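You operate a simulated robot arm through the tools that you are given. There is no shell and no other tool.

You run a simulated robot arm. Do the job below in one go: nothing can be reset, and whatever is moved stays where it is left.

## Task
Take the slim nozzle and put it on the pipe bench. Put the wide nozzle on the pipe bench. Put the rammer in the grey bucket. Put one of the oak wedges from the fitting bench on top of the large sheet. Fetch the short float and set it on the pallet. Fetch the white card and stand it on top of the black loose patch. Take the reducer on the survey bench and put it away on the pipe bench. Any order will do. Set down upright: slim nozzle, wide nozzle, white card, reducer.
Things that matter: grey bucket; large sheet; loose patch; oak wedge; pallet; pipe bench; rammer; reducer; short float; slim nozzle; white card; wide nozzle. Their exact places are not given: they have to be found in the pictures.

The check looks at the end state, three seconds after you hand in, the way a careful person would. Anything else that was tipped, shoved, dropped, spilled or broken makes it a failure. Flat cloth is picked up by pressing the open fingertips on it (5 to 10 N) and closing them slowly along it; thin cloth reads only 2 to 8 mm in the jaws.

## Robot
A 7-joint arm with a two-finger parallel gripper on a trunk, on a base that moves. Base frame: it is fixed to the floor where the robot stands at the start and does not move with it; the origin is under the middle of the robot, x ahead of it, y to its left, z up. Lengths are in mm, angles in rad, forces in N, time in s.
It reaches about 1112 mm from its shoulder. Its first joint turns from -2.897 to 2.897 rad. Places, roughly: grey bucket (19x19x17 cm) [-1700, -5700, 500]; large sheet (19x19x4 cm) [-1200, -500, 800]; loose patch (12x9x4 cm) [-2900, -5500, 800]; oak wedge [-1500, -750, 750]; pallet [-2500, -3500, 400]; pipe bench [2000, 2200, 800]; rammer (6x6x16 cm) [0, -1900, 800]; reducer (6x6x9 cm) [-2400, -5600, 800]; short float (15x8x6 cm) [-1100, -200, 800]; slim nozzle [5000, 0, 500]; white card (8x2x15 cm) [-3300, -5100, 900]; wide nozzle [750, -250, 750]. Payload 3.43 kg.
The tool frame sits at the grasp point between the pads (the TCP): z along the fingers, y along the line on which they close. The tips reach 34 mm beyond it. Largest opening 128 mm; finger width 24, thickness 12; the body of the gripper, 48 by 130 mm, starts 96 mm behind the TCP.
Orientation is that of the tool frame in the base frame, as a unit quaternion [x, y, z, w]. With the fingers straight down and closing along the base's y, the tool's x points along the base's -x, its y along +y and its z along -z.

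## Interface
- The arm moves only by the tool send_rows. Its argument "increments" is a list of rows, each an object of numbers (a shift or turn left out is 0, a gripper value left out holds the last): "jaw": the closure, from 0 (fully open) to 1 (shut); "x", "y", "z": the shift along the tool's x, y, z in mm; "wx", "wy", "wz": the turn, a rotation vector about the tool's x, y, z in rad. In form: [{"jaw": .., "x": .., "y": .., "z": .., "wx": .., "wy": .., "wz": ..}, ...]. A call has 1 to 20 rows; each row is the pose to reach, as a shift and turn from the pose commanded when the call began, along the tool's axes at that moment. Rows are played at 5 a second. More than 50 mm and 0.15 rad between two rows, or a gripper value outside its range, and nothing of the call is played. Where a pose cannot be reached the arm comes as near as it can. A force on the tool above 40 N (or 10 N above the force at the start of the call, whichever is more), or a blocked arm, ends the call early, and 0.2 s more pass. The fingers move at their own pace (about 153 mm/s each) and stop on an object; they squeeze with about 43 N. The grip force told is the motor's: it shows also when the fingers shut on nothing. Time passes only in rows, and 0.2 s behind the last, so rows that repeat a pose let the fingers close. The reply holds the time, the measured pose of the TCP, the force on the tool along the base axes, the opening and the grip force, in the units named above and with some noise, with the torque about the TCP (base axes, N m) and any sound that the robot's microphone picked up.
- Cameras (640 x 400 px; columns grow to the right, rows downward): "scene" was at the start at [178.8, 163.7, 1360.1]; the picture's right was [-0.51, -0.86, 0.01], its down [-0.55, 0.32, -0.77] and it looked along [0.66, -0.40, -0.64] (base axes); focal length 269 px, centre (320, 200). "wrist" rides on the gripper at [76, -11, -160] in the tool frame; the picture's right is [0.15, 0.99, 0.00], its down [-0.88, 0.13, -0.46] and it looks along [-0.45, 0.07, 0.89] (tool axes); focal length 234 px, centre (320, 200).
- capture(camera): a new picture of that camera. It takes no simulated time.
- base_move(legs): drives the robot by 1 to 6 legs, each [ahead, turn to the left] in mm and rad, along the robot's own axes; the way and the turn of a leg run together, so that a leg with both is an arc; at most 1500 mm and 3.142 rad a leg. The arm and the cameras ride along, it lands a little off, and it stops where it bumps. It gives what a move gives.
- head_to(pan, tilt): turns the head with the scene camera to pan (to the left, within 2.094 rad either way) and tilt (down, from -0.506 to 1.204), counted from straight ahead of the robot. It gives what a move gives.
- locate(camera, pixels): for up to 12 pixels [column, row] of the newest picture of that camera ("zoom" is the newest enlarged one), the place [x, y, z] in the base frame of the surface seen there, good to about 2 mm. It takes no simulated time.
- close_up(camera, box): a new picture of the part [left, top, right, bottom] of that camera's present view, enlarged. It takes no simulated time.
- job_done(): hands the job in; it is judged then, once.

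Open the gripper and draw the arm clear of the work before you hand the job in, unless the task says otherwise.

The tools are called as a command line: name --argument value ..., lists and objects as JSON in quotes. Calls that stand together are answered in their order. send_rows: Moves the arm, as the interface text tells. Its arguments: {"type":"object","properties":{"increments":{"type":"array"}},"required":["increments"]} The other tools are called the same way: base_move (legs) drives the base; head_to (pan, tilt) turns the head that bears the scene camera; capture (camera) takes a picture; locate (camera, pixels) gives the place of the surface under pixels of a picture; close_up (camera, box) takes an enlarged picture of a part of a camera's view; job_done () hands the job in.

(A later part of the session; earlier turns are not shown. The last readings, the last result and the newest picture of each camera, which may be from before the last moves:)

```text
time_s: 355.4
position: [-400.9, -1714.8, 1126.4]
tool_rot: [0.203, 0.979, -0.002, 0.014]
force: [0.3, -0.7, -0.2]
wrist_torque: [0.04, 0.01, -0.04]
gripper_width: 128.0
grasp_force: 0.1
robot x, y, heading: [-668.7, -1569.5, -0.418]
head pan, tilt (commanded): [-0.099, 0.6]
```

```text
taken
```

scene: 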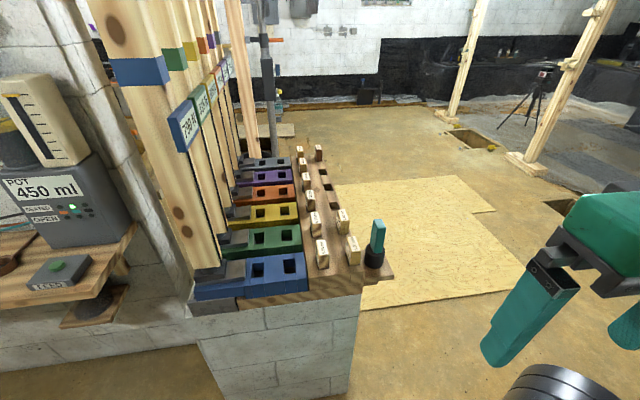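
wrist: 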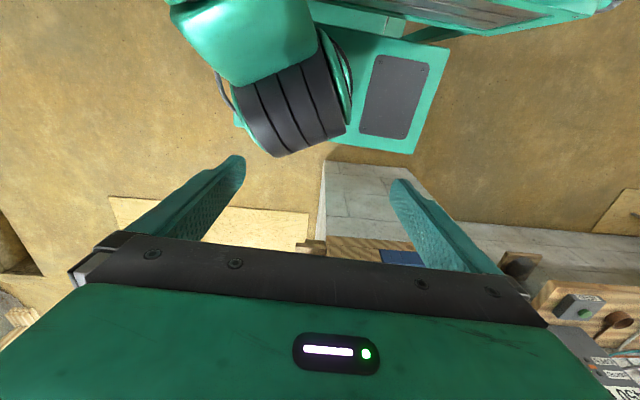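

The rammer is at (377,240) on the block's corner. I zoom and locate it.

close_up --camera "scene" --box '[330, 200, 420, 300]'

locate --camera "scene" --pixels '[[377, 225], [377, 237], [374, 257], [376, 222], [383, 222], [380, 245], [352, 245], [385, 275], [366, 258], [382, 258]]'

```text
4.00 times, centred on (375, 250) of scene
```

zoom: 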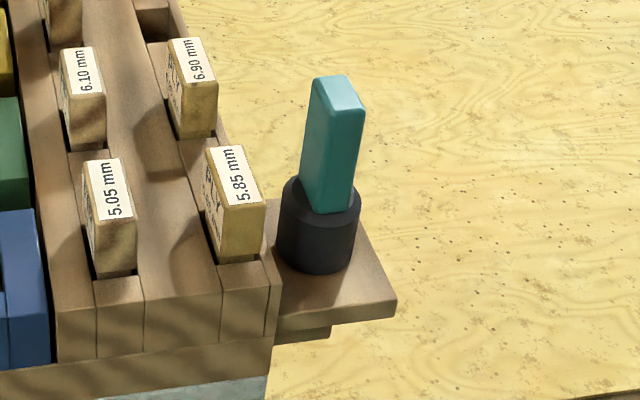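

```text
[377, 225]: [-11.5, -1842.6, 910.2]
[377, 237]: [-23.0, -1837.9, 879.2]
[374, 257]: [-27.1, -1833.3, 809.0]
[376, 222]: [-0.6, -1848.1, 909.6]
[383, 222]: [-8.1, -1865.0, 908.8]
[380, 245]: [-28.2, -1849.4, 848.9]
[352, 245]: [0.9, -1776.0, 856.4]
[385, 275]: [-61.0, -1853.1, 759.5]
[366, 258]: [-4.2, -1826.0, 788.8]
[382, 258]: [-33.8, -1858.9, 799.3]
```

The rammer's handle top is at z≈910, base on a shelf at z≈760, next to a PLY block. I move the gripper above it for a wrist view.

send_rows --increments '[{"x": -41, "y": 3, "z": 2, "wy": 0.007}, {"x": -82, "y": 6, "z": 5, "wy": 0.014}, {"x": -123, "y": 9, "z": 10, "wy": 0.021}, {"x": -164, "y": 12, "z": 16, "wy": 0.028}, {"x": -205, "y": 15, "z": 25, "wy": 0.028}, {"x": -246, "y": 18, "z": 35, "wy": 0.028}, {"x": -287, "y": 21, "z": 45, "wy": 0.028}, {"x": -328, "y": 24, "z": 55, "wy": 0.028}, {"x": -369, "y": 27, "z": 66, "wy": 0.028}, {"x": -406, "y": 29, "z": 77, "wy": 0.028}, {"x": -406, "y": 29, "z": 77, "wy": 0.028}]'

capture --camera "wrist"

close_up --camera "wrist" --box '[260, 90, 400, 190]'

```text
time_s: 357.8
position: [-16.8, -1848.5, 1063.9]
tool_rot: [0.204, 0.979, 0.001, -0.001]
force: [-0.3, 1.1, 0.0]
wrist_torque: [-0.01, 0.03, 0.0]
gripper_width: 128.1
grasp_force: 0.1
robot x, y, heading: [-672.3, -1571.4, -0.42]
head pan, tilt (commanded): [-0.099, 0.6]
```

```text
taken
```

wrist: 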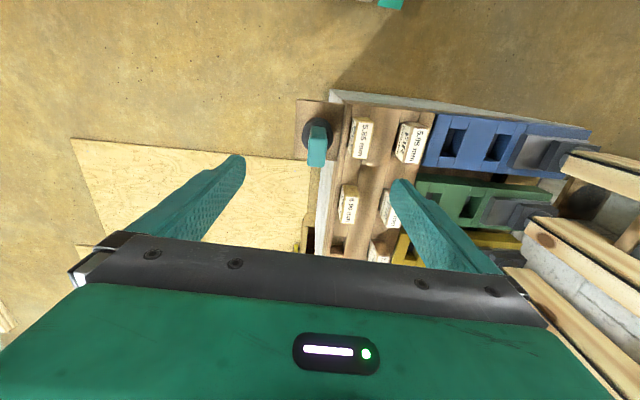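

```text
4.00 times, centred on (330, 140) of wrist
```

zoom: 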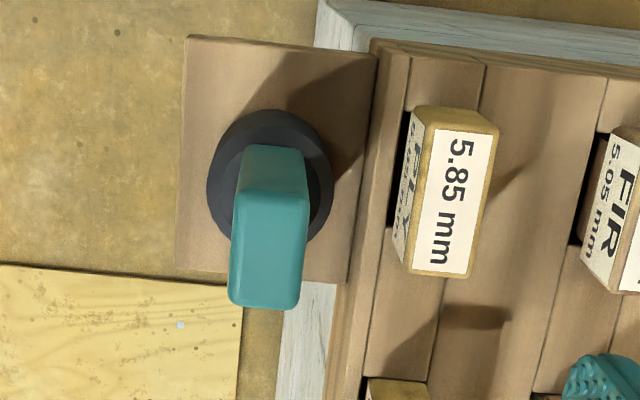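

I measure the handle's top face.

locate --camera "zoom" --pixels '[[238, 200], [303, 205], [234, 295], [293, 302], [268, 250], [275, 170], [215, 190], [325, 190], [440, 140], [480, 200], [410, 250], [265, 120]]'

```text
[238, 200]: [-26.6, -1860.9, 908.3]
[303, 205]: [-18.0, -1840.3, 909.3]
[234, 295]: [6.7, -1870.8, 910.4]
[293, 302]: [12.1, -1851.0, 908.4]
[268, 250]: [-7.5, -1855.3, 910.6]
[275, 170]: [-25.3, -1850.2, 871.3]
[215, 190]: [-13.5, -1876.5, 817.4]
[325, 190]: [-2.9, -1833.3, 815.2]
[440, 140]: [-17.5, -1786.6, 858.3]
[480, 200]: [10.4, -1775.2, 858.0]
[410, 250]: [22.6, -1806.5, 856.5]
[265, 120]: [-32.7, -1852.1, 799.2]
```

Handle: ~40×22 mm, centre (-6.5,-1856), top z≈910; the PLY block is ~56 mm to one side with top z≈858. I align, narrow the jaws to ~57 mm and descend to z≈940 first.

send_rows --increments '[{"x": -6, "y": -1.5, "z": 30, "wz": -0.035, "jaw": 0.55}, {"x": -12, "y": -3, "z": 65, "wz": -0.07}, {"x": -12, "y": -3, "z": 100, "wz": -0.07}, {"x": -12, "y": -3, "z": 124, "wz": -0.07}, {"x": -12, "y": -3, "z": 124, "wz": -0.07}]'

capture --camera "wrist"

close_up --camera "scene" --box '[320, 140, 440, 300]'

```text
time_s: 359.0
position: [-5.4, -1855.0, 937.1]
tool_rot: [0.17, 0.985, -0.001, -0.001]
force: [0.9, 0.0, -0.9]
wrist_torque: [0.0, 0.0, -0.02]
gripper_width: 57.8
grasp_force: 0.0
robot x, y, heading: [-671.2, -1574.5, -0.422]
head pan, tilt (commanded): [-0.099, 0.6]
```

```text
taken
```

wrist: 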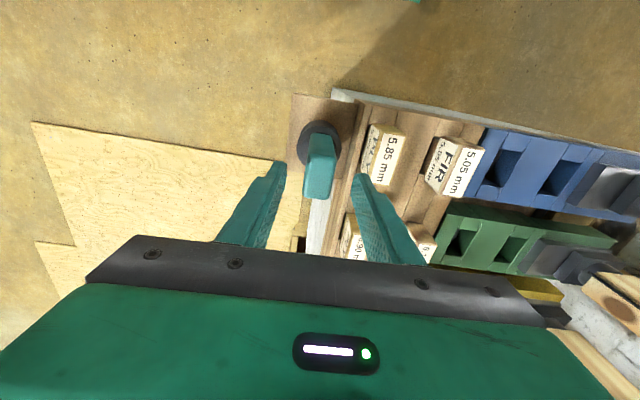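

```text
2.50 times, centred on (380, 220) of scene
```

zoom: 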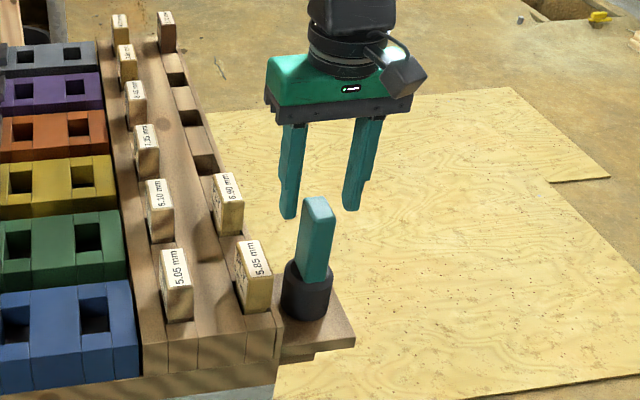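

Well centred. I lower 45 mm to z≈892 and close.

send_rows --increments '[{"z": 20}, {"z": 38}, {"z": 45}, {"z": 45}, {"z": 45, "jaw": 0.7}, {"z": 45, "jaw": 0.85}, {"z": 45, "jaw": 1.0}, {"z": 45, "jaw": 1.0}]'

capture --camera "wrist"

```text
time_s: 360.8
position: [-6.1, -1855.3, 891.8]
tool_rot: [0.17, 0.986, 0.001, -0.001]
force: [0.0, -3.4, 0.4]
wrist_torque: [-0.37, 0.01, 0.08]
gripper_width: 25.7
grasp_force: 43.2
robot x, y, heading: [-672.1, -1574.9, -0.421]
head pan, tilt (commanded): [-0.099, 0.6]
```

```text
taken
```

wrist: 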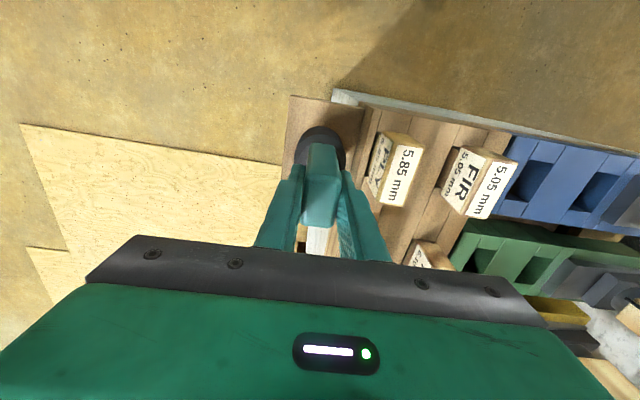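

Gripped at 25.7 mm. I lift the rammer straight up.

send_rows --increments '[{"z": -10}, {"z": -30}, {"z": -70}, {"z": -110}, {"z": -150}, {"z": -190}, {"z": -220}, {"z": -220}]'

capture --camera "scene"

capture --camera "wrist"

```text
time_s: 362.6
position: [-7.0, -1856.3, 1110.6]
tool_rot: [0.169, 0.986, 0.0, -0.002]
force: [-0.1, 0.0, -5.0]
wrist_torque: [0.03, 0.0, 0.01]
gripper_width: 25.5
grasp_force: 43.3
robot x, y, heading: [-673.3, -1571.3, -0.424]
head pan, tilt (commanded): [-0.099, 0.6]
```

```text
taken
```

scene: 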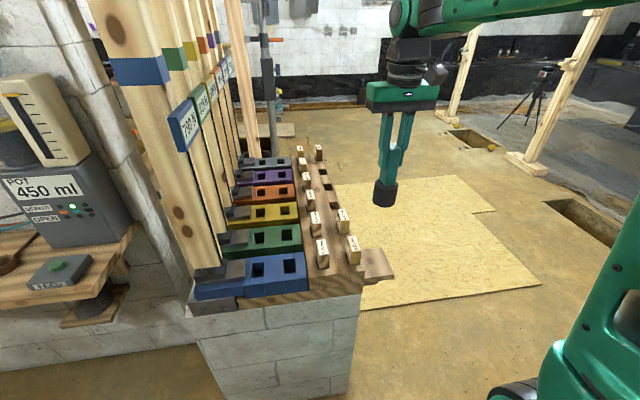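

```text
taken
```

wrist: 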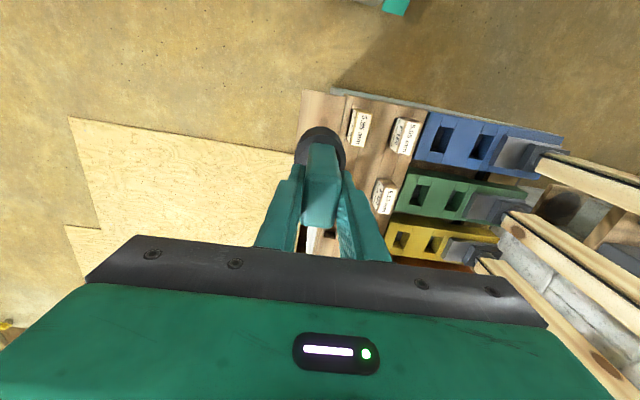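

The rammer is held (5 N). I retract and drive down the room toward the grey bucket.

send_rows --increments '[{"x": 42, "y": 3}, {"x": 84, "y": 7}, {"x": 126, "y": 10}, {"x": 168, "y": 14}, {"x": 210, "y": 17}, {"x": 252, "y": 21}, {"x": 289, "y": 24}, {"x": 289, "y": 24}]'

base_move --legs '[[0, -1.366], [1400, 0], [1300, 0]]'

head_to --pan 0.1 --tilt 0.45

capture --camera "scene"

```text
time_s: 364.4
position: [-272.9, -1736.1, 1110.4]
tool_rot: [0.17, 0.986, 0.0, -0.001]
force: [-0.3, 0.5, -4.1]
wrist_torque: [-0.02, -0.01, -0.01]
gripper_width: 26.3
grasp_force: 42.9
robot x, y, heading: [-668.5, -1571.4, -0.424]
head pan, tilt (commanded): [-0.099, 0.6]
```

```text
time_s: 381.5
position: [-1392.0, -4609.9, 1111.6]
tool_rot: [0.765, 0.644, 0.0, -0.001]
force: [0.2, -0.2, -4.1]
wrist_torque: [-0.04, 0.01, 0.01]
gripper_width: 26.2
grasp_force: 42.7
robot x, y, heading: [-1297.3, -4190.8, -1.824]
head pan, tilt (commanded): [-0.099, 0.6]
```

```text
time_s: 382.2
position: [-1388.3, -4597.2, 1116.7]
tool_rot: [0.766, 0.642, -0.004, 0.004]
force: [-0.1, -1.0, -5.1]
wrist_torque: [0.02, 0.03, 0.02]
gripper_width: 25.8
grasp_force: 42.9
robot x, y, heading: [-1296.2, -4191.3, -1.825]
head pan, tilt (commanded): [0.099, 0.45]
```

```text
taken
```

scene: 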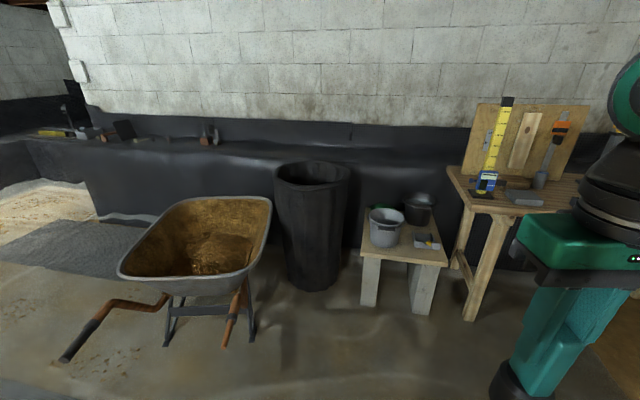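

The grey bucket is on the stool at (387,228), beside a black one; the wheelbarrow is to the left. I locate these for the approach.

locate --camera "scene" --pixels '[[387, 212], [372, 215], [403, 216], [387, 240], [385, 225], [65, 360], [228, 345], [255, 330], [370, 300], [418, 310], [320, 285], [465, 315]]'

close_up --camera "scene" --box '[340, 170, 460, 280]'

```text
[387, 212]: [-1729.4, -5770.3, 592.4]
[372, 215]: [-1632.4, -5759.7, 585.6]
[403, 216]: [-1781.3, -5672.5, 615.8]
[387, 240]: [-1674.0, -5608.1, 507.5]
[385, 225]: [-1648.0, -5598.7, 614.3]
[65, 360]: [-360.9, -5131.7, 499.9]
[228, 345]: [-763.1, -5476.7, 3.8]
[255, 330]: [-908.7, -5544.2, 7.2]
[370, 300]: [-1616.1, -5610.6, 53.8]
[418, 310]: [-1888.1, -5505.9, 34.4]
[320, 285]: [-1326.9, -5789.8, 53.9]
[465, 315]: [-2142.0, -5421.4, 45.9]
```

```text
3.64 times, centred on (400, 225) of scene
```

zoom: 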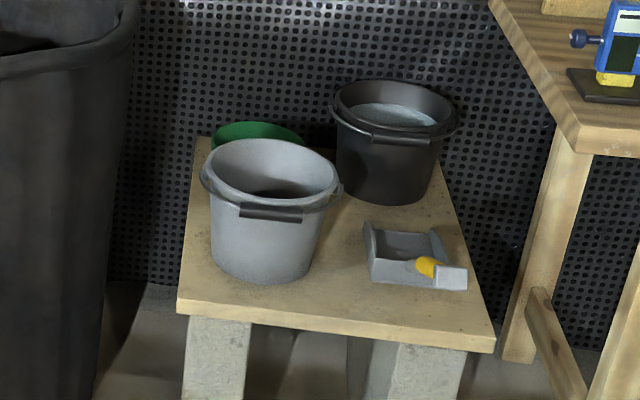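

I approach to about 750 mm in front of the bucket, keeping clear of the wheelbarrow.

base_move --legs '[[0, 0.122], [790, 0], [0, -0.25]]'

head_to --pan 0.0 --tilt 0.75

capture --camera "scene"

close_up --camera "scene" --box '[220, 130, 420, 270]'

```text
time_s: 388.1
position: [-1548.5, -5371.9, 1116.5]
tool_rot: [0.806, 0.592, -0.004, 0.003]
force: [0.3, 0.3, -5.1]
wrist_torque: [0.0, -0.03, -0.04]
gripper_width: 25.7
grasp_force: 43.1
robot x, y, heading: [-1402.8, -4980.8, -1.956]
head pan, tilt (commanded): [0.099, 0.45]
```

```text
time_s: 388.9
position: [-1544.1, -5358.6, 1121.2]
tool_rot: [0.807, 0.591, -0.011, 0.006]
force: [-0.7, -0.8, -4.3]
wrist_torque: [0.02, -0.04, 0.01]
gripper_width: 25.9
grasp_force: 42.4
robot x, y, heading: [-1398.4, -4983.4, -1.958]
head pan, tilt (commanded): [0.0, 0.75]
```

```text
taken
```

scene: 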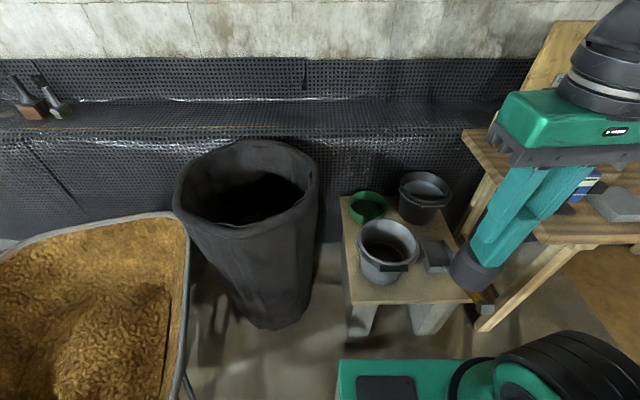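

```text
2.86 times, centred on (320, 200) of scene
```

zoom: 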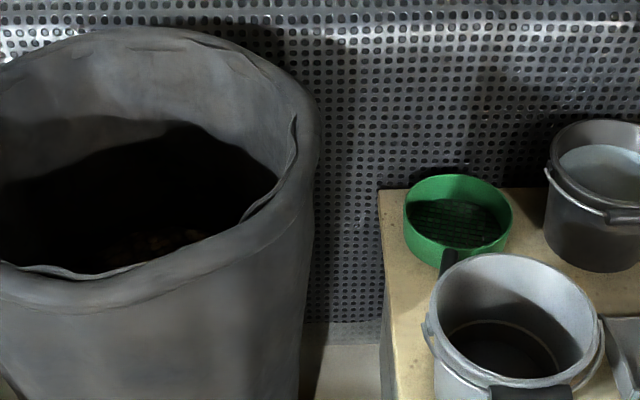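

The bucket is at (388,250). I zoom on it and locate rim and inside bottom.

close_up --camera "scene" --box '[330, 200, 460, 300]'

locate --camera "scene" --pixels '[[388, 221], [360, 240], [417, 246], [385, 264], [390, 245], [388, 238], [372, 282], [440, 255], [367, 205], [422, 195], [405, 268], [395, 250]]'

```text
4.00 times, centred on (395, 250) of scene
```

zoom: 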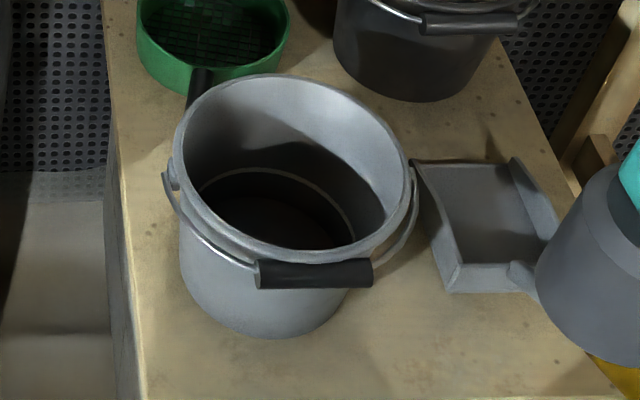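

```text
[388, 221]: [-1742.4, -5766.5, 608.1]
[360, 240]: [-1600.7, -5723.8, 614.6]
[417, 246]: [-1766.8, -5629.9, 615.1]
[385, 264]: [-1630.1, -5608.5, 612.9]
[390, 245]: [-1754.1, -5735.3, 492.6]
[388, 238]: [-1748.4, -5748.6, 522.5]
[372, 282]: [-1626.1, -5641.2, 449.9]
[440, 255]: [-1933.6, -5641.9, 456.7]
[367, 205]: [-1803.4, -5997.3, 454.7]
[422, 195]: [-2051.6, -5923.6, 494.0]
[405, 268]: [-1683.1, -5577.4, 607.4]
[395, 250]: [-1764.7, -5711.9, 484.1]
```

Bucket rim centre is about (-1685,-5682), radius ~95, z≈614. I level the tool and bring the rammer above it.

send_rows --increments '[{"x": -39, "y": -4, "z": 1, "wy": 0.008}, {"x": -78, "y": -8, "z": 2, "wy": 0.016}, {"x": -117, "y": -12, "z": 3, "wy": 0.025, "wx": -0.003}, {"x": -156, "y": -16, "z": 4, "wy": 0.025, "wx": -0.003}, {"x": -195, "y": -20, "z": 5, "wy": 0.025, "wx": -0.003}, {"x": -234, "y": -24, "z": 6, "wy": 0.025, "wx": -0.003}, {"x": -273, "y": -28, "z": 7, "wy": 0.025, "wx": -0.003}, {"x": -312, "y": -33, "z": 8, "wy": 0.025, "wx": -0.003}, {"x": -351, "y": -37, "z": 9, "wy": 0.025, "wx": -0.003}, {"x": -351, "y": -37, "z": 9, "wy": 0.025, "wx": -0.003}]'

capture --camera "wrist"

capture --camera "scene"

```text
time_s: 391.1
position: [-1682.4, -5683.2, 1120.2]
tool_rot: [0.806, 0.592, 0.001, 0.0]
force: [-0.1, 0.3, -4.4]
wrist_torque: [-0.03, 0.02, -0.02]
gripper_width: 25.9
grasp_force: 43.0
robot x, y, heading: [-1398.6, -4980.7, -1.962]
head pan, tilt (commanded): [0.0, 0.75]
```

```text
taken
```

wrist: 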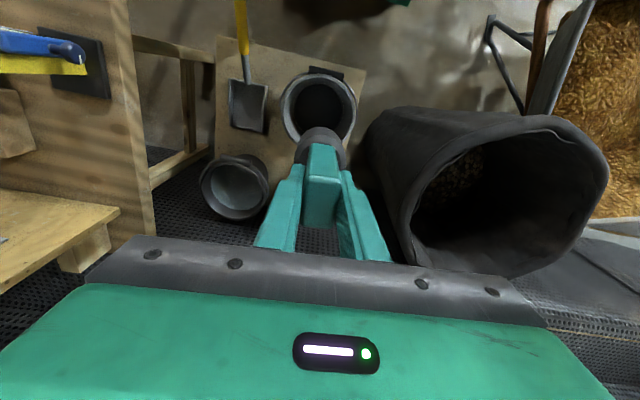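

```text
taken
```

scene: 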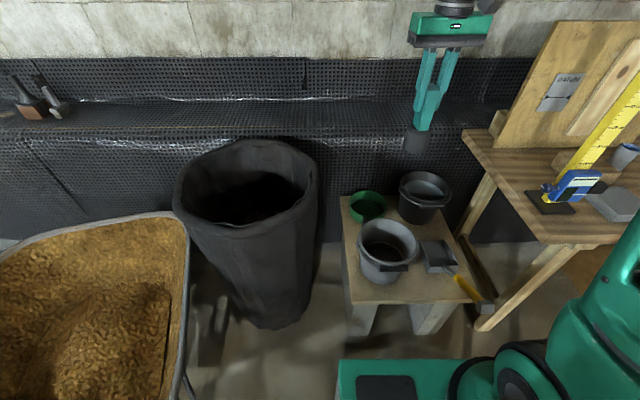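

I lower the rammer to just above the rim and check alignment.

send_rows --increments '[{"z": 45}, {"z": 90}, {"z": 135}, {"z": 180}, {"z": 225}, {"z": 270}, {"z": 315}, {"z": 350}, {"z": 350}]'

capture --camera "wrist"

close_up --camera "scene" --box '[320, 140, 480, 300]'

```text
time_s: 393.1
position: [-1685.4, -5681.0, 771.8]
tool_rot: [0.806, 0.591, 0.001, 0.001]
force: [1.1, 0.4, -5.0]
wrist_torque: [0.01, 0.01, 0.02]
gripper_width: 25.9
grasp_force: 43.1
robot x, y, heading: [-1404.1, -4981.2, -1.952]
head pan, tilt (commanded): [0.0, 0.75]
```

```text
taken
```

wrist: 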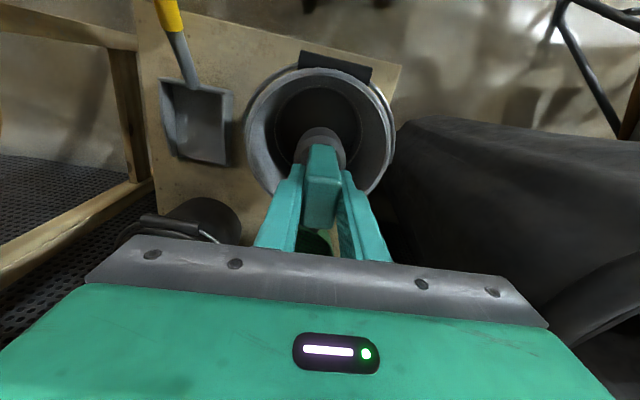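

```text
2.50 times, centred on (400, 220) of scene
```

zoom: 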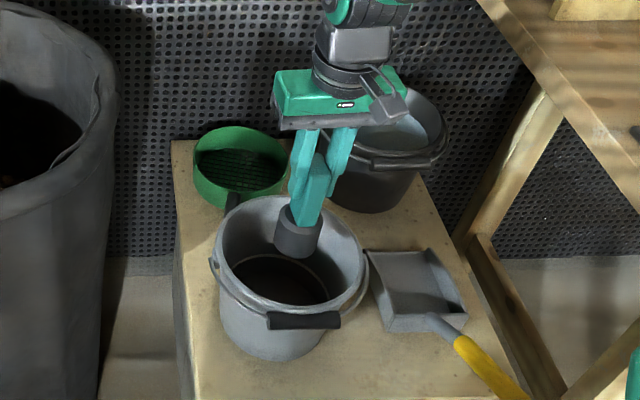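

Aligned with the opening. I lower it into the bucket, slowly near the bottom.

send_rows --increments '[{"z": 35}, {"z": 70}, {"z": 105}, {"z": 135}, {"z": 150}, {"z": 150}]'

capture --camera "wrist"

close_up --camera "scene" --box '[320, 160, 480, 300]'

```text
time_s: 394.5
position: [-1683.3, -5682.6, 621.8]
tool_rot: [0.806, 0.591, 0.002, 0.001]
force: [-0.4, -0.5, -4.4]
wrist_torque: [0.06, 0.04, -0.02]
gripper_width: 25.8
grasp_force: 43.1
robot x, y, heading: [-1403.4, -4980.8, -1.963]
head pan, tilt (commanded): [0.0, 0.75]
```

```text
taken
```

wrist: 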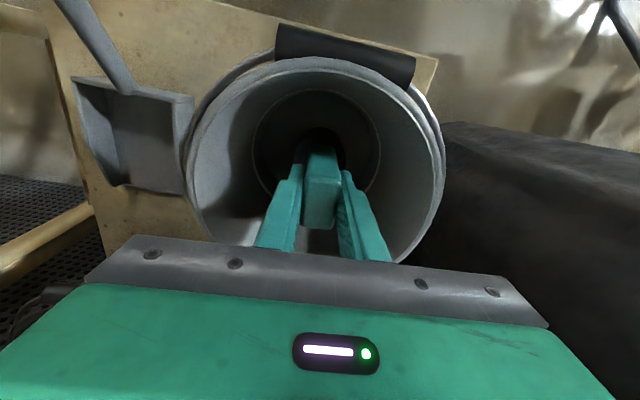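

```text
2.86 times, centred on (400, 230) of scene
```

zoom: 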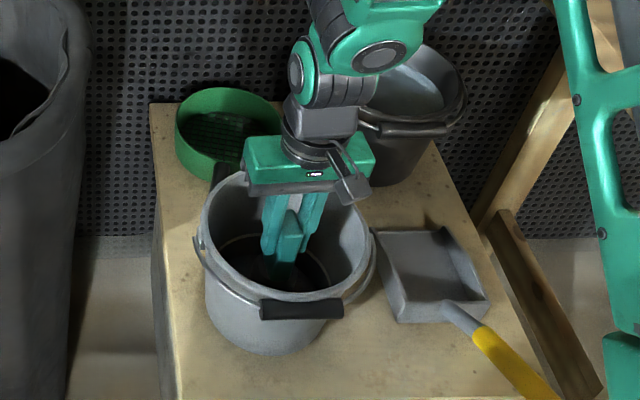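

Inside the bucket and centred. I lower further in small steps until the base touches.

send_rows --increments '[{"z": 8}, {"z": 16}, {"z": 20}, {"z": 20}]'

send_rows --increments '[{"z": 2}, {"z": 4}, {"z": 4}]'

```text
time_s: 395.5
position: [-1681.9, -5682.7, 601.0]
tool_rot: [0.806, 0.591, 0.002, 0.0]
force: [0.6, 0.3, -4.3]
wrist_torque: [0.02, -0.01, -0.02]
gripper_width: 25.7
grasp_force: 43.1
robot x, y, heading: [-1399.2, -4979.8, -1.956]
head pan, tilt (commanded): [0.0, 0.75]
```

```text
time_s: 396.3
position: [-1682.2, -5683.1, 595.2]
tool_rot: [0.806, 0.591, 0.001, 0.0]
force: [0.0, -0.4, -4.5]
wrist_torque: [0.03, 0.0, 0.01]
gripper_width: 25.8
grasp_force: 42.3
robot x, y, heading: [-1401.0, -4982.5, -1.954]
head pan, tilt (commanded): [0.0, 0.75]
```

send_rows --increments '[{"z": 1.5}, {"z": 3}, {"z": 3}]'

```text
time_s: 397.1
position: [-1682.9, -5683.5, 594.2]
tool_rot: [0.806, 0.591, 0.002, 0.001]
force: [-0.5, -0.4, -4.9]
wrist_torque: [0.01, 0.02, -0.03]
gripper_width: 25.7
grasp_force: 43.2
robot x, y, heading: [-1400.0, -4983.3, -1.956]
head pan, tilt (commanded): [0.0, 0.75]
```

Still hanging; two more millimetres.

send_rows --increments '[{"z": 1}, {"z": 2}, {"z": 2}]'

```text
time_s: 397.9
position: [-1683.5, -5683.7, 592.3]
tool_rot: [0.807, 0.591, 0.002, 0.0]
force: [-0.2, -0.1, -4.6]
wrist_torque: [-0.01, 0.0, 0.01]
gripper_width: 25.8
grasp_force: 42.8
robot x, y, heading: [-1402.8, -4982.2, -1.956]
head pan, tilt (commanded): [0.0, 0.75]
```

send_rows --increments '[{"z": 1.5}, {"z": 3}, {"z": 3}]'

```text
time_s: 398.7
position: [-1683.5, -5682.3, 589.6]
tool_rot: [0.807, 0.591, 0.002, -0.001]
force: [0.7, 0.7, -4.2]
wrist_torque: [0.01, 0.01, 0.02]
gripper_width: 25.8
grasp_force: 43.2
robot x, y, heading: [-1403.5, -4981.5, -1.953]
head pan, tilt (commanded): [0.0, 0.75]
```

send_rows --increments '[{"z": 1.5}, {"z": 3}, {"z": 3}]'

```text
time_s: 399.5
position: [-1681.7, -5682.4, 587.3]
tool_rot: [0.806, 0.592, 0.0, 0.001]
force: [0.2, 6.3, 30.9]
wrist_torque: [1.03, -0.01, -0.01]
gripper_width: 25.8
grasp_force: 43.4
robot x, y, heading: [-1402.7, -4981.3, -1.96]
head pan, tilt (commanded): [0.0, 0.75]
```

Contact (31 N). I back off 1 mm, open to about 55 mm, and rise straight out.

send_rows --increments '[{"z": -1}, {"z": -1, "jaw": 0.75}, {"z": -1, "jaw": 0.65}, {"z": -1, "jaw": 0.57}, {"z": -1, "jaw": 0.57}]'

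capture --camera "wrist"

send_rows --increments '[{"z": -20}, {"z": -60}, {"z": -105}, {"z": -150}, {"z": -195}, {"z": -240}, {"z": -285}, {"z": -330}, {"z": -375}, {"z": -420}, {"z": -465}, {"z": -510}, {"z": -520}]'

capture --camera "wrist"

close_up --camera "scene" --box '[320, 160, 480, 300]'

```text
time_s: 400.7
position: [-1683.3, -5684.8, 586.1]
tool_rot: [0.806, 0.592, 0.001, 0.0]
force: [0.0, 0.0, -0.5]
wrist_torque: [0.01, -0.03, -0.04]
gripper_width: 55.0
grasp_force: 0.2
robot x, y, heading: [-1400.3, -4982.2, -1.957]
head pan, tilt (commanded): [0.0, 0.75]
```

```text
taken
```

wrist: 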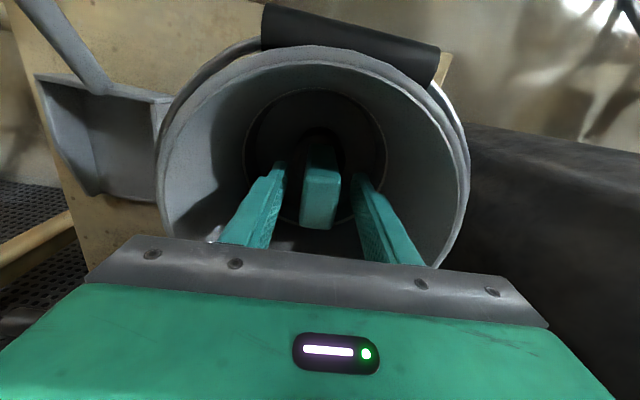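

```text
time_s: 403.5
position: [-1684.1, -5683.2, 1106.0]
tool_rot: [0.806, 0.592, 0.002, 0.0]
force: [0.0, 0.4, 0.2]
wrist_torque: [-0.02, 0.04, 0.0]
gripper_width: 54.9
grasp_force: 0.0
robot x, y, heading: [-1403.7, -4979.7, -1.958]
head pan, tilt (commanded): [0.0, 0.75]
```

```text
taken
```

wrist: 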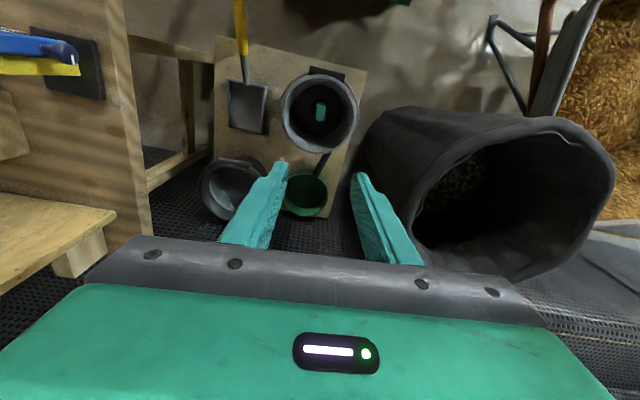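

```text
2.86 times, centred on (400, 230) of scene
```

zoom: 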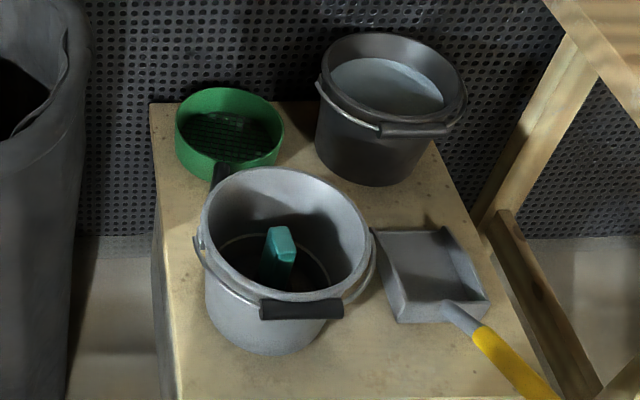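

The rammer stands inside the grey bucket. I retract and look right at the survey bench.

send_rows --increments '[{"x": 42, "y": 3}, {"x": 84, "y": 6}, {"x": 126, "y": 10}, {"x": 168, "y": 13}, {"x": 210, "y": 16}, {"x": 252, "y": 20}, {"x": 294, "y": 23}, {"x": 335, "y": 26, "jaw": 0}, {"x": 335, "y": 26}]'

base_move --legs '[[-250, 0], [0, -1.2]]'

head_to --pan 0.5 --tilt 0.4

capture --camera "scene"

```text
time_s: 405.5
position: [-1558.5, -5369.1, 1105.0]
tool_rot: [0.806, 0.592, 0.001, 0.0]
force: [0.5, -0.1, -0.3]
wrist_torque: [0.03, 0.0, 0.02]
gripper_width: 127.8
grasp_force: 0.1
robot x, y, heading: [-1401.0, -4984.4, -1.956]
head pan, tilt (commanded): [0.0, 0.75]
```

```text
time_s: 410.8
position: [-1729.5, -4735.6, 1106.5]
tool_rot: [1.0, 0.021, 0.002, 0.001]
force: [0.1, -0.3, 0.4]
wrist_torque: [-0.06, 0.05, 0.01]
gripper_width: 128.1
grasp_force: 0.1
robot x, y, heading: [-1316.0, -4764.3, 3.101]
head pan, tilt (commanded): [0.0, 0.75]
```

```text
time_s: 411.8
position: [-1716.7, -4734.6, 1109.7]
tool_rot: [1.0, 0.021, -0.005, 0.0]
force: [0.2, 0.1, 0.6]
wrist_torque: [-0.01, -0.01, 0.01]
gripper_width: 127.8
grasp_force: 0.0
robot x, y, heading: [-1309.1, -4762.3, 3.103]
head pan, tilt (commanded): [0.499, 0.4]
```

```text
taken
```

scene: 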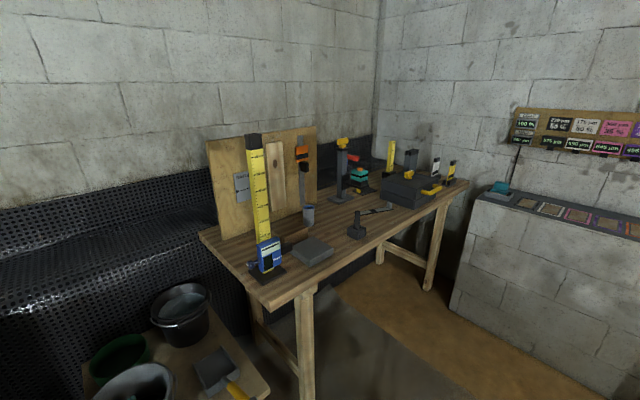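

I zoom on the survey bench and the counter beyond it.

close_up --camera "scene" --box '[200, 120, 360, 290]'

close_up --camera "scene" --box '[320, 120, 480, 250]'

close_up --camera "scene" --box '[460, 90, 640, 260]'

locate --camera "scene" --pixels '[[308, 213], [357, 230], [313, 250], [345, 195], [378, 211], [405, 190], [390, 155], [411, 160], [435, 170], [500, 188], [355, 175], [430, 188]]'

```text
2.35 times, centred on (280, 205) of scene
```

zoom: 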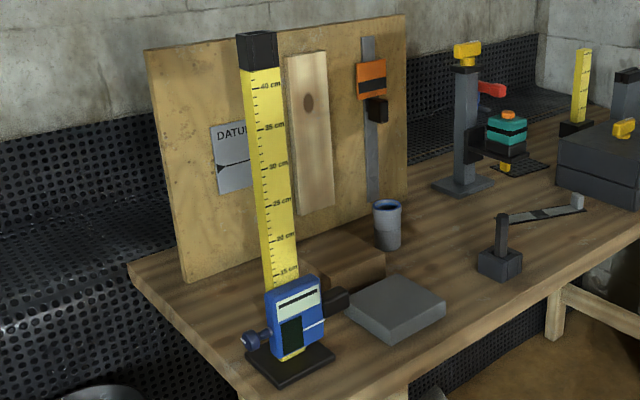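

```text
3.08 times, centred on (400, 185) of scene
```

zoom: 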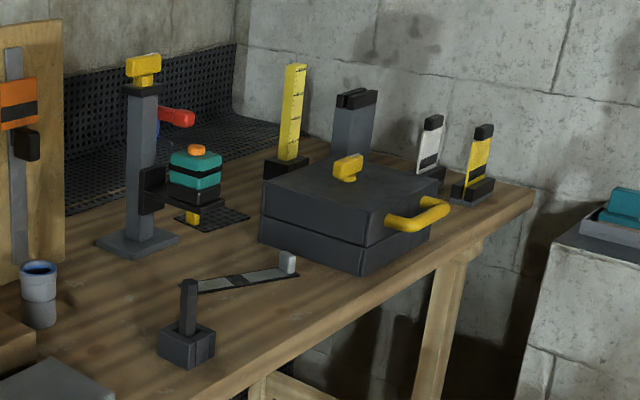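

```text
2.35 times, centred on (550, 175) of scene
```

zoom: 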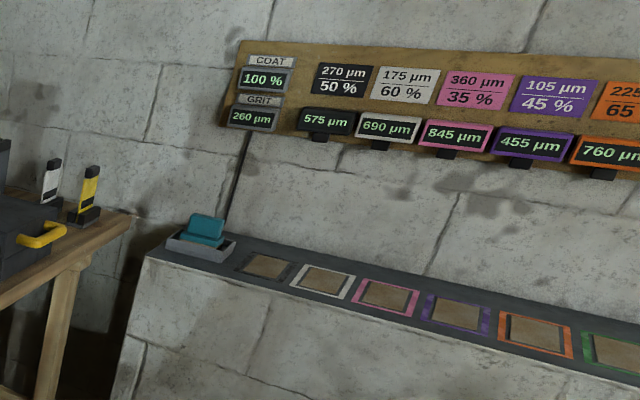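

```text
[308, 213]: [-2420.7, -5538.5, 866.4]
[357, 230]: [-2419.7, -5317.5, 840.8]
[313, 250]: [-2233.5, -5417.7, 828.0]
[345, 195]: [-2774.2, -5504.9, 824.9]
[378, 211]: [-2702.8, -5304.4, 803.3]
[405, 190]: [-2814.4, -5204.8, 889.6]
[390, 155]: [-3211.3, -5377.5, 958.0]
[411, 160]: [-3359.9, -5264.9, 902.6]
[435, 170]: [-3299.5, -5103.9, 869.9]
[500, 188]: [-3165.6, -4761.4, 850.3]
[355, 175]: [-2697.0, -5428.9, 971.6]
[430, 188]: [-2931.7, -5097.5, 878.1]
```

The white card stands at about (-3300,-5104), the reducer is the grey cone at (-2421,-5538), and a black perforated patch with a yellow tab lies near (-2900,-5500). I drive closer and face the bench.

base_move --legs '[[0, -0.05], [1300, 0], [0, 1.27]]'

head_to --pan 0.0 --tilt 0.6

capture --camera "scene"

```text
time_s: 418.3
position: [-2941.3, -4616.2, 1119.2]
tool_rot: [1.0, 0.002, -0.019, -0.001]
force: [-0.3, -1.3, 0.6]
wrist_torque: [0.11, 0.03, 0.01]
gripper_width: 128.0
grasp_force: 0.0
robot x, y, heading: [-2569.8, -4656.1, 3.064]
head pan, tilt (commanded): [0.499, 0.4]
stopped in leg 2: the robot was blocked; the commanded pose is now the measured one
```

```text
time_s: 419.3
position: [-2942.6, -4614.1, 1118.9]
tool_rot: [1.0, 0.001, -0.017, -0.002]
force: [0.6, -0.3, -0.8]
wrist_torque: [0.01, 0.0, -0.02]
gripper_width: 128.2
grasp_force: 0.0
robot x, y, heading: [-2568.6, -4656.2, 3.057]
head pan, tilt (commanded): [0.0, 0.6]
```

```text
taken
```

scene: 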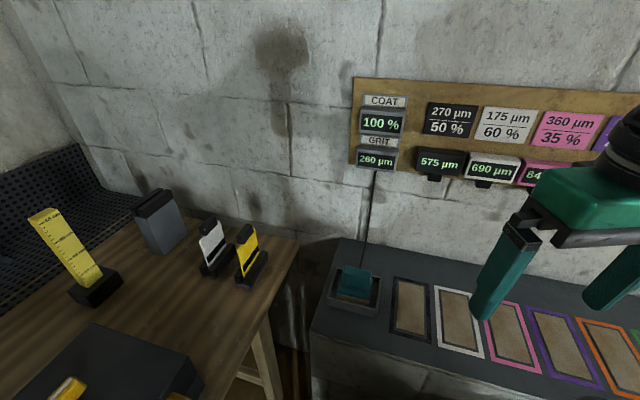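

The robot bumped the concrete counter ahead (nothing on it moved). I back off 130 mm and turn to face the survey bench.

base_move --legs '[[-130, 0], [0, 1.27]]'

head_to --pan -0.2 --tilt 0.6

capture --camera "scene"

close_up --camera "scene" --box '[180, 100, 420, 250]'

```text
time_s: 424.1
position: [-2595.2, -5010.9, 1118.2]
tool_rot: [0.81, 0.587, -0.014, 0.009]
force: [0.6, -0.8, 0.4]
wrist_torque: [-0.02, -0.01, -0.03]
gripper_width: 127.9
grasp_force: 0.0
robot x, y, heading: [-2449.4, -4662.5, -1.971]
head pan, tilt (commanded): [0.0, 0.6]
```

```text
time_s: 424.8
position: [-2591.6, -4998.9, 1123.0]
tool_rot: [0.81, 0.586, -0.021, 0.013]
force: [-0.3, 0.2, 0.2]
wrist_torque: [-0.01, -0.01, 0.01]
gripper_width: 128.0
grasp_force: 0.1
robot x, y, heading: [-2447.0, -4663.2, -1.971]
head pan, tilt (commanded): [-0.201, 0.6]
```

```text
taken
```

scene: 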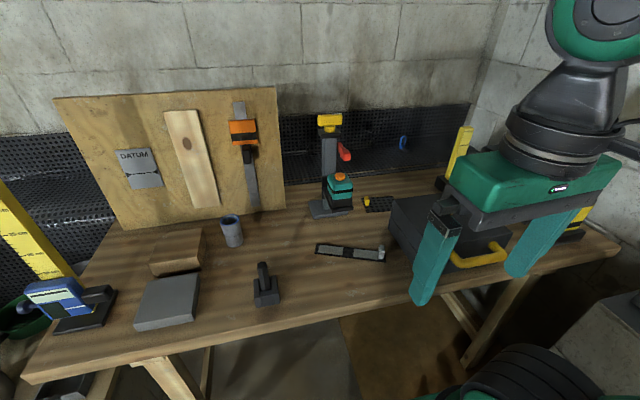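

```text
2.67 times, centred on (300, 175) of scene
```

zoom: 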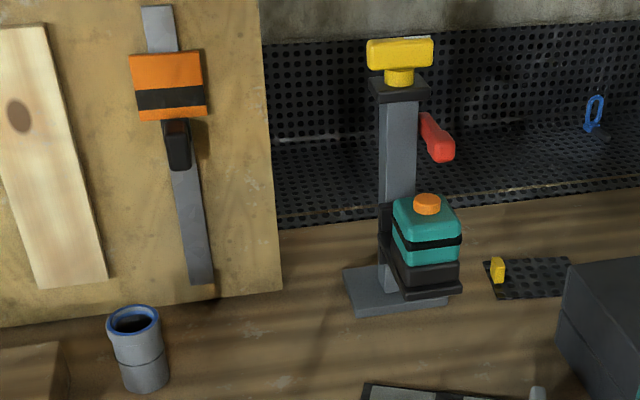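

The patch is the black perforated piece with a yellow tab at (378,204). I pan right to see the white card past the arm.

head_to --pan -0.75 --tilt 0.6

capture --camera "scene"

capture --camera "wrist"

```text
time_s: 425.8
position: [-2591.1, -4998.9, 1123.2]
tool_rot: [0.809, 0.588, -0.021, 0.013]
force: [-0.1, -0.1, -0.2]
wrist_torque: [0.0, 0.0, -0.01]
gripper_width: 128.0
grasp_force: 0.1
robot x, y, heading: [-2445.2, -4663.4, -1.969]
head pan, tilt (commanded): [-0.75, 0.6]
```

```text
taken
```

scene: 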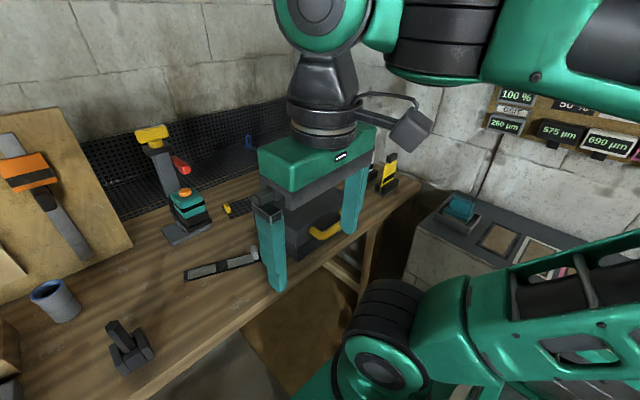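

```text
taken
```

wrist: 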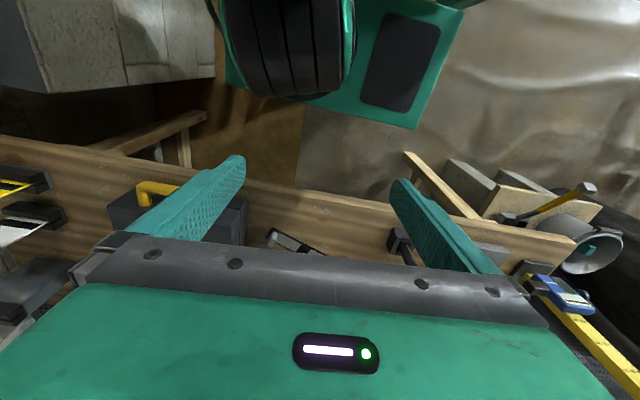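

I level the tool and move it to the right over the bench end in two stages, to see the card with the wrist camera.

send_rows --increments '[{"x": -15, "y": -40, "z": 1, "wy": 0.012}, {"x": -30, "y": -80, "z": 2, "wy": 0.024}, {"x": -45, "y": -120, "z": 3, "wy": 0.036}, {"x": -60, "y": -160, "z": 4, "wy": 0.049}, {"x": -75, "y": -200, "z": 5, "wy": 0.049}, {"x": -90, "y": -240, "z": 6, "wy": 0.049}, {"x": -105, "y": -280, "z": 7, "wy": 0.049}, {"x": -120, "y": -320, "z": 8, "wy": 0.049}, {"x": -135, "y": -360, "z": 9, "wy": 0.049}, {"x": -150, "y": -400, "z": 10, "wy": 0.049}, {"x": -165, "y": -440, "z": 10, "wy": 0.049}, {"x": -165, "y": -440, "z": 10, "wy": 0.049}]'

capture --camera "wrist"

head_to --pan -0.35 --tilt 0.6

capture --camera "scene"

```text
time_s: 428.4
position: [-3058.3, -5020.3, 1122.1]
tool_rot: [0.81, 0.587, 0.0, -0.002]
force: [0.3, 0.1, 1.1]
wrist_torque: [-0.04, 0.04, -0.03]
gripper_width: 127.9
grasp_force: 0.1
robot x, y, heading: [-2449.8, -4662.2, -1.965]
head pan, tilt (commanded): [-0.75, 0.6]
```

```text
taken
```

wrist: 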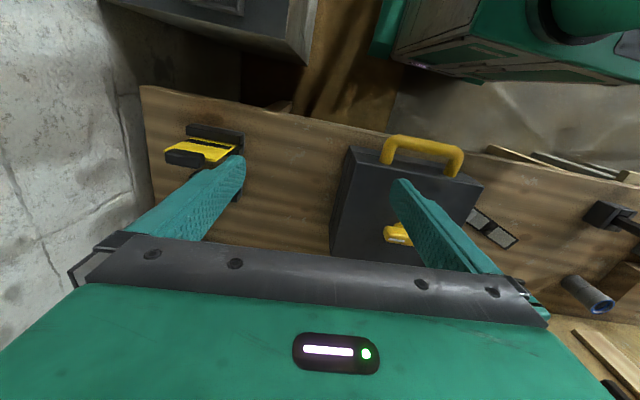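

```text
time_s: 429.2
position: [-3059.9, -5019.7, 1121.2]
tool_rot: [0.81, 0.587, 0.0, -0.002]
force: [0.7, -0.5, 0.5]
wrist_torque: [0.0, -0.03, 0.0]
gripper_width: 128.2
grasp_force: 0.0
robot x, y, heading: [-2448.9, -4665.4, -1.968]
head pan, tilt (commanded): [-0.351, 0.6]
```

```text
taken
```

scene: 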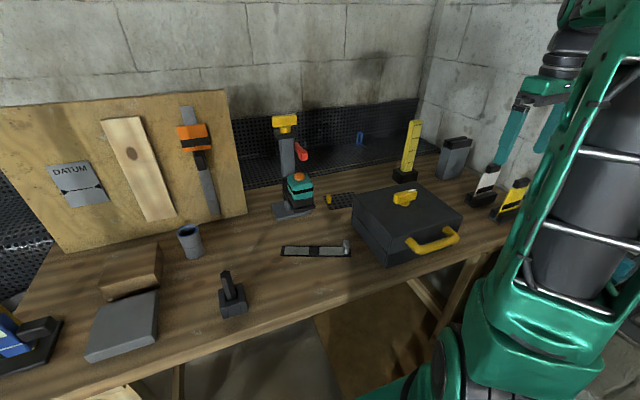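

Now the white card is visible at (485,185) beside the yellow one. I zoom on the card and on the patch.

close_up --camera "scene" --box '[390, 110, 550, 230]'

close_up --camera "scene" --box '[270, 110, 430, 230]'

locate --camera "scene" --pixels '[[493, 168], [485, 182], [482, 198], [478, 186], [520, 185], [512, 205], [507, 213], [333, 200], [345, 203], [350, 195], [338, 208], [300, 190]]'

```text
3.33 times, centred on (470, 170) of scene
```

zoom: 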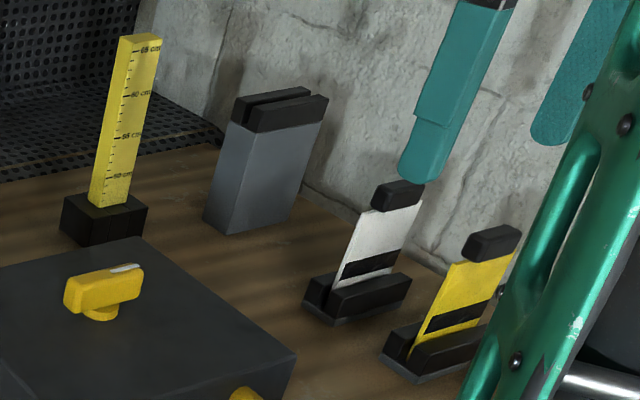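

```text
3.33 times, centred on (350, 170) of scene
```

zoom: 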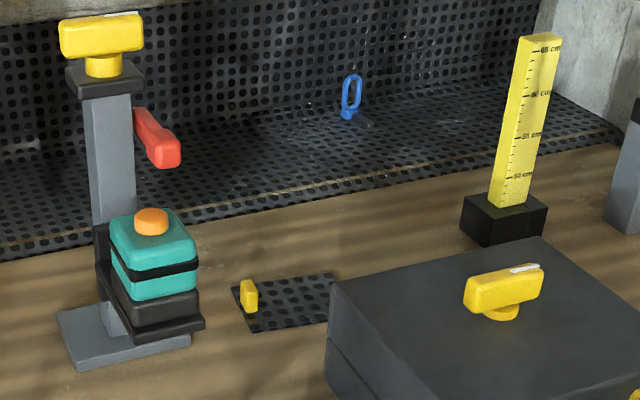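

```text
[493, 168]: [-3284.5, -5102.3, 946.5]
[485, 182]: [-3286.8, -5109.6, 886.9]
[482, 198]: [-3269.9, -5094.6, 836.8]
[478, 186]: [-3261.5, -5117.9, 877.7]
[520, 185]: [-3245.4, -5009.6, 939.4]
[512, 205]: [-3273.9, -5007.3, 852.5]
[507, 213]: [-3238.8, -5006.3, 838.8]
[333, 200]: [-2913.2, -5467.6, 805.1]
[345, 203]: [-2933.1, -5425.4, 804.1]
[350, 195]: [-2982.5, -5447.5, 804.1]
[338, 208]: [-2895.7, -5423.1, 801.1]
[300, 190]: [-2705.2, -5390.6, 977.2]
```

The card stands in a two-rail holder and has a black grip on top. Before moving nearer I measure the wall behind it and the holder.

locate --camera "scene" --pixels '[[500, 130], [470, 110], [505, 165], [530, 150], [475, 203], [490, 205], [500, 196], [476, 195], [488, 167], [497, 166], [484, 173], [491, 178]]'

```text
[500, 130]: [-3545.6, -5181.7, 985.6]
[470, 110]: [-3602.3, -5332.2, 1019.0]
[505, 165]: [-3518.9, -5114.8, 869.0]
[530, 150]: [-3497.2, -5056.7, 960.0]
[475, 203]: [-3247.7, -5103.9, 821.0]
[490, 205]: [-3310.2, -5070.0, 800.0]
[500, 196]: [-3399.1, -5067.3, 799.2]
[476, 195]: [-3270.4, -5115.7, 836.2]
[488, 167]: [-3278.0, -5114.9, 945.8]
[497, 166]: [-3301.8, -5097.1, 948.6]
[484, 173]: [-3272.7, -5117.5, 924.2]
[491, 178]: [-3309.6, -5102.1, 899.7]
```

The wall is 200 mm beyond the card, so there is room. I move the gripper behind and above the card for a wrist view.

send_rows --increments '[{"x": -12, "y": -40}, {"x": -24, "y": -80}, {"x": -36, "y": -120}, {"x": -48, "y": -160}, {"x": -60, "y": -190}, {"x": -60, "y": -190}]'

capture --camera "wrist"

close_up --camera "wrist" --box '[240, 100, 400, 250]'

```text
time_s: 430.6
position: [-3259.0, -5016.1, 1124.1]
tool_rot: [0.81, 0.587, 0.001, -0.002]
force: [-0.1, 0.4, -0.2]
wrist_torque: [-0.02, 0.01, 0.02]
gripper_width: 127.7
grasp_force: 0.1
robot x, y, heading: [-2448.8, -4665.0, -1.971]
head pan, tilt (commanded): [-0.351, 0.6]
```

```text
taken
```

wrist: 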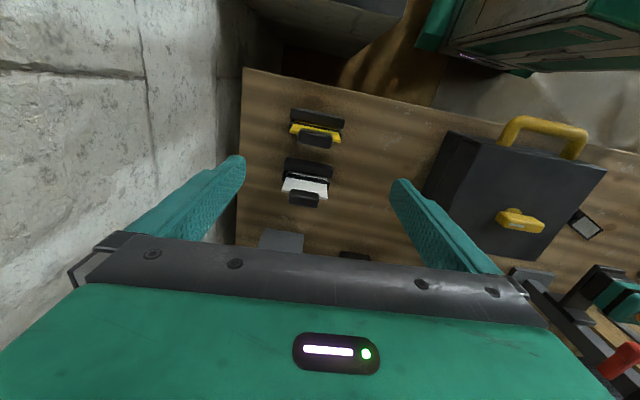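

```text
2.67 times, centred on (320, 175) of wrist
```

zoom: 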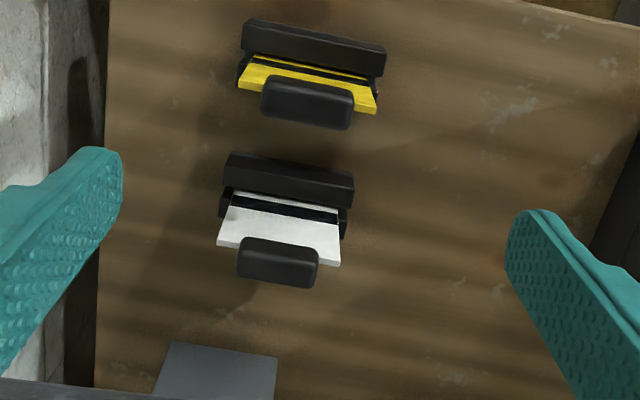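

The grip block is visible at zoom (278,262). I measure its edges for yaw and position.

locate --camera "zoom" --pixels '[[243, 245], [315, 253], [240, 272], [310, 282], [278, 263], [222, 240], [338, 258], [235, 200], [335, 215], [300, 95], [310, 120], [350, 190]]'

```text
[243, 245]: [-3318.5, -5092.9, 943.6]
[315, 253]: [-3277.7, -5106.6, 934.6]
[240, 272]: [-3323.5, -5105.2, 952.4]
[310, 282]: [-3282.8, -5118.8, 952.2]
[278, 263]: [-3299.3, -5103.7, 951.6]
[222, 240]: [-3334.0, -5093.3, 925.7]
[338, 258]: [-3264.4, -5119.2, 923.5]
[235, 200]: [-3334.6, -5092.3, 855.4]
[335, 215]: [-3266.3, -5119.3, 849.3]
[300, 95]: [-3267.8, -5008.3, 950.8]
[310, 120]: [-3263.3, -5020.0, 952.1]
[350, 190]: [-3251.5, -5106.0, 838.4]
```

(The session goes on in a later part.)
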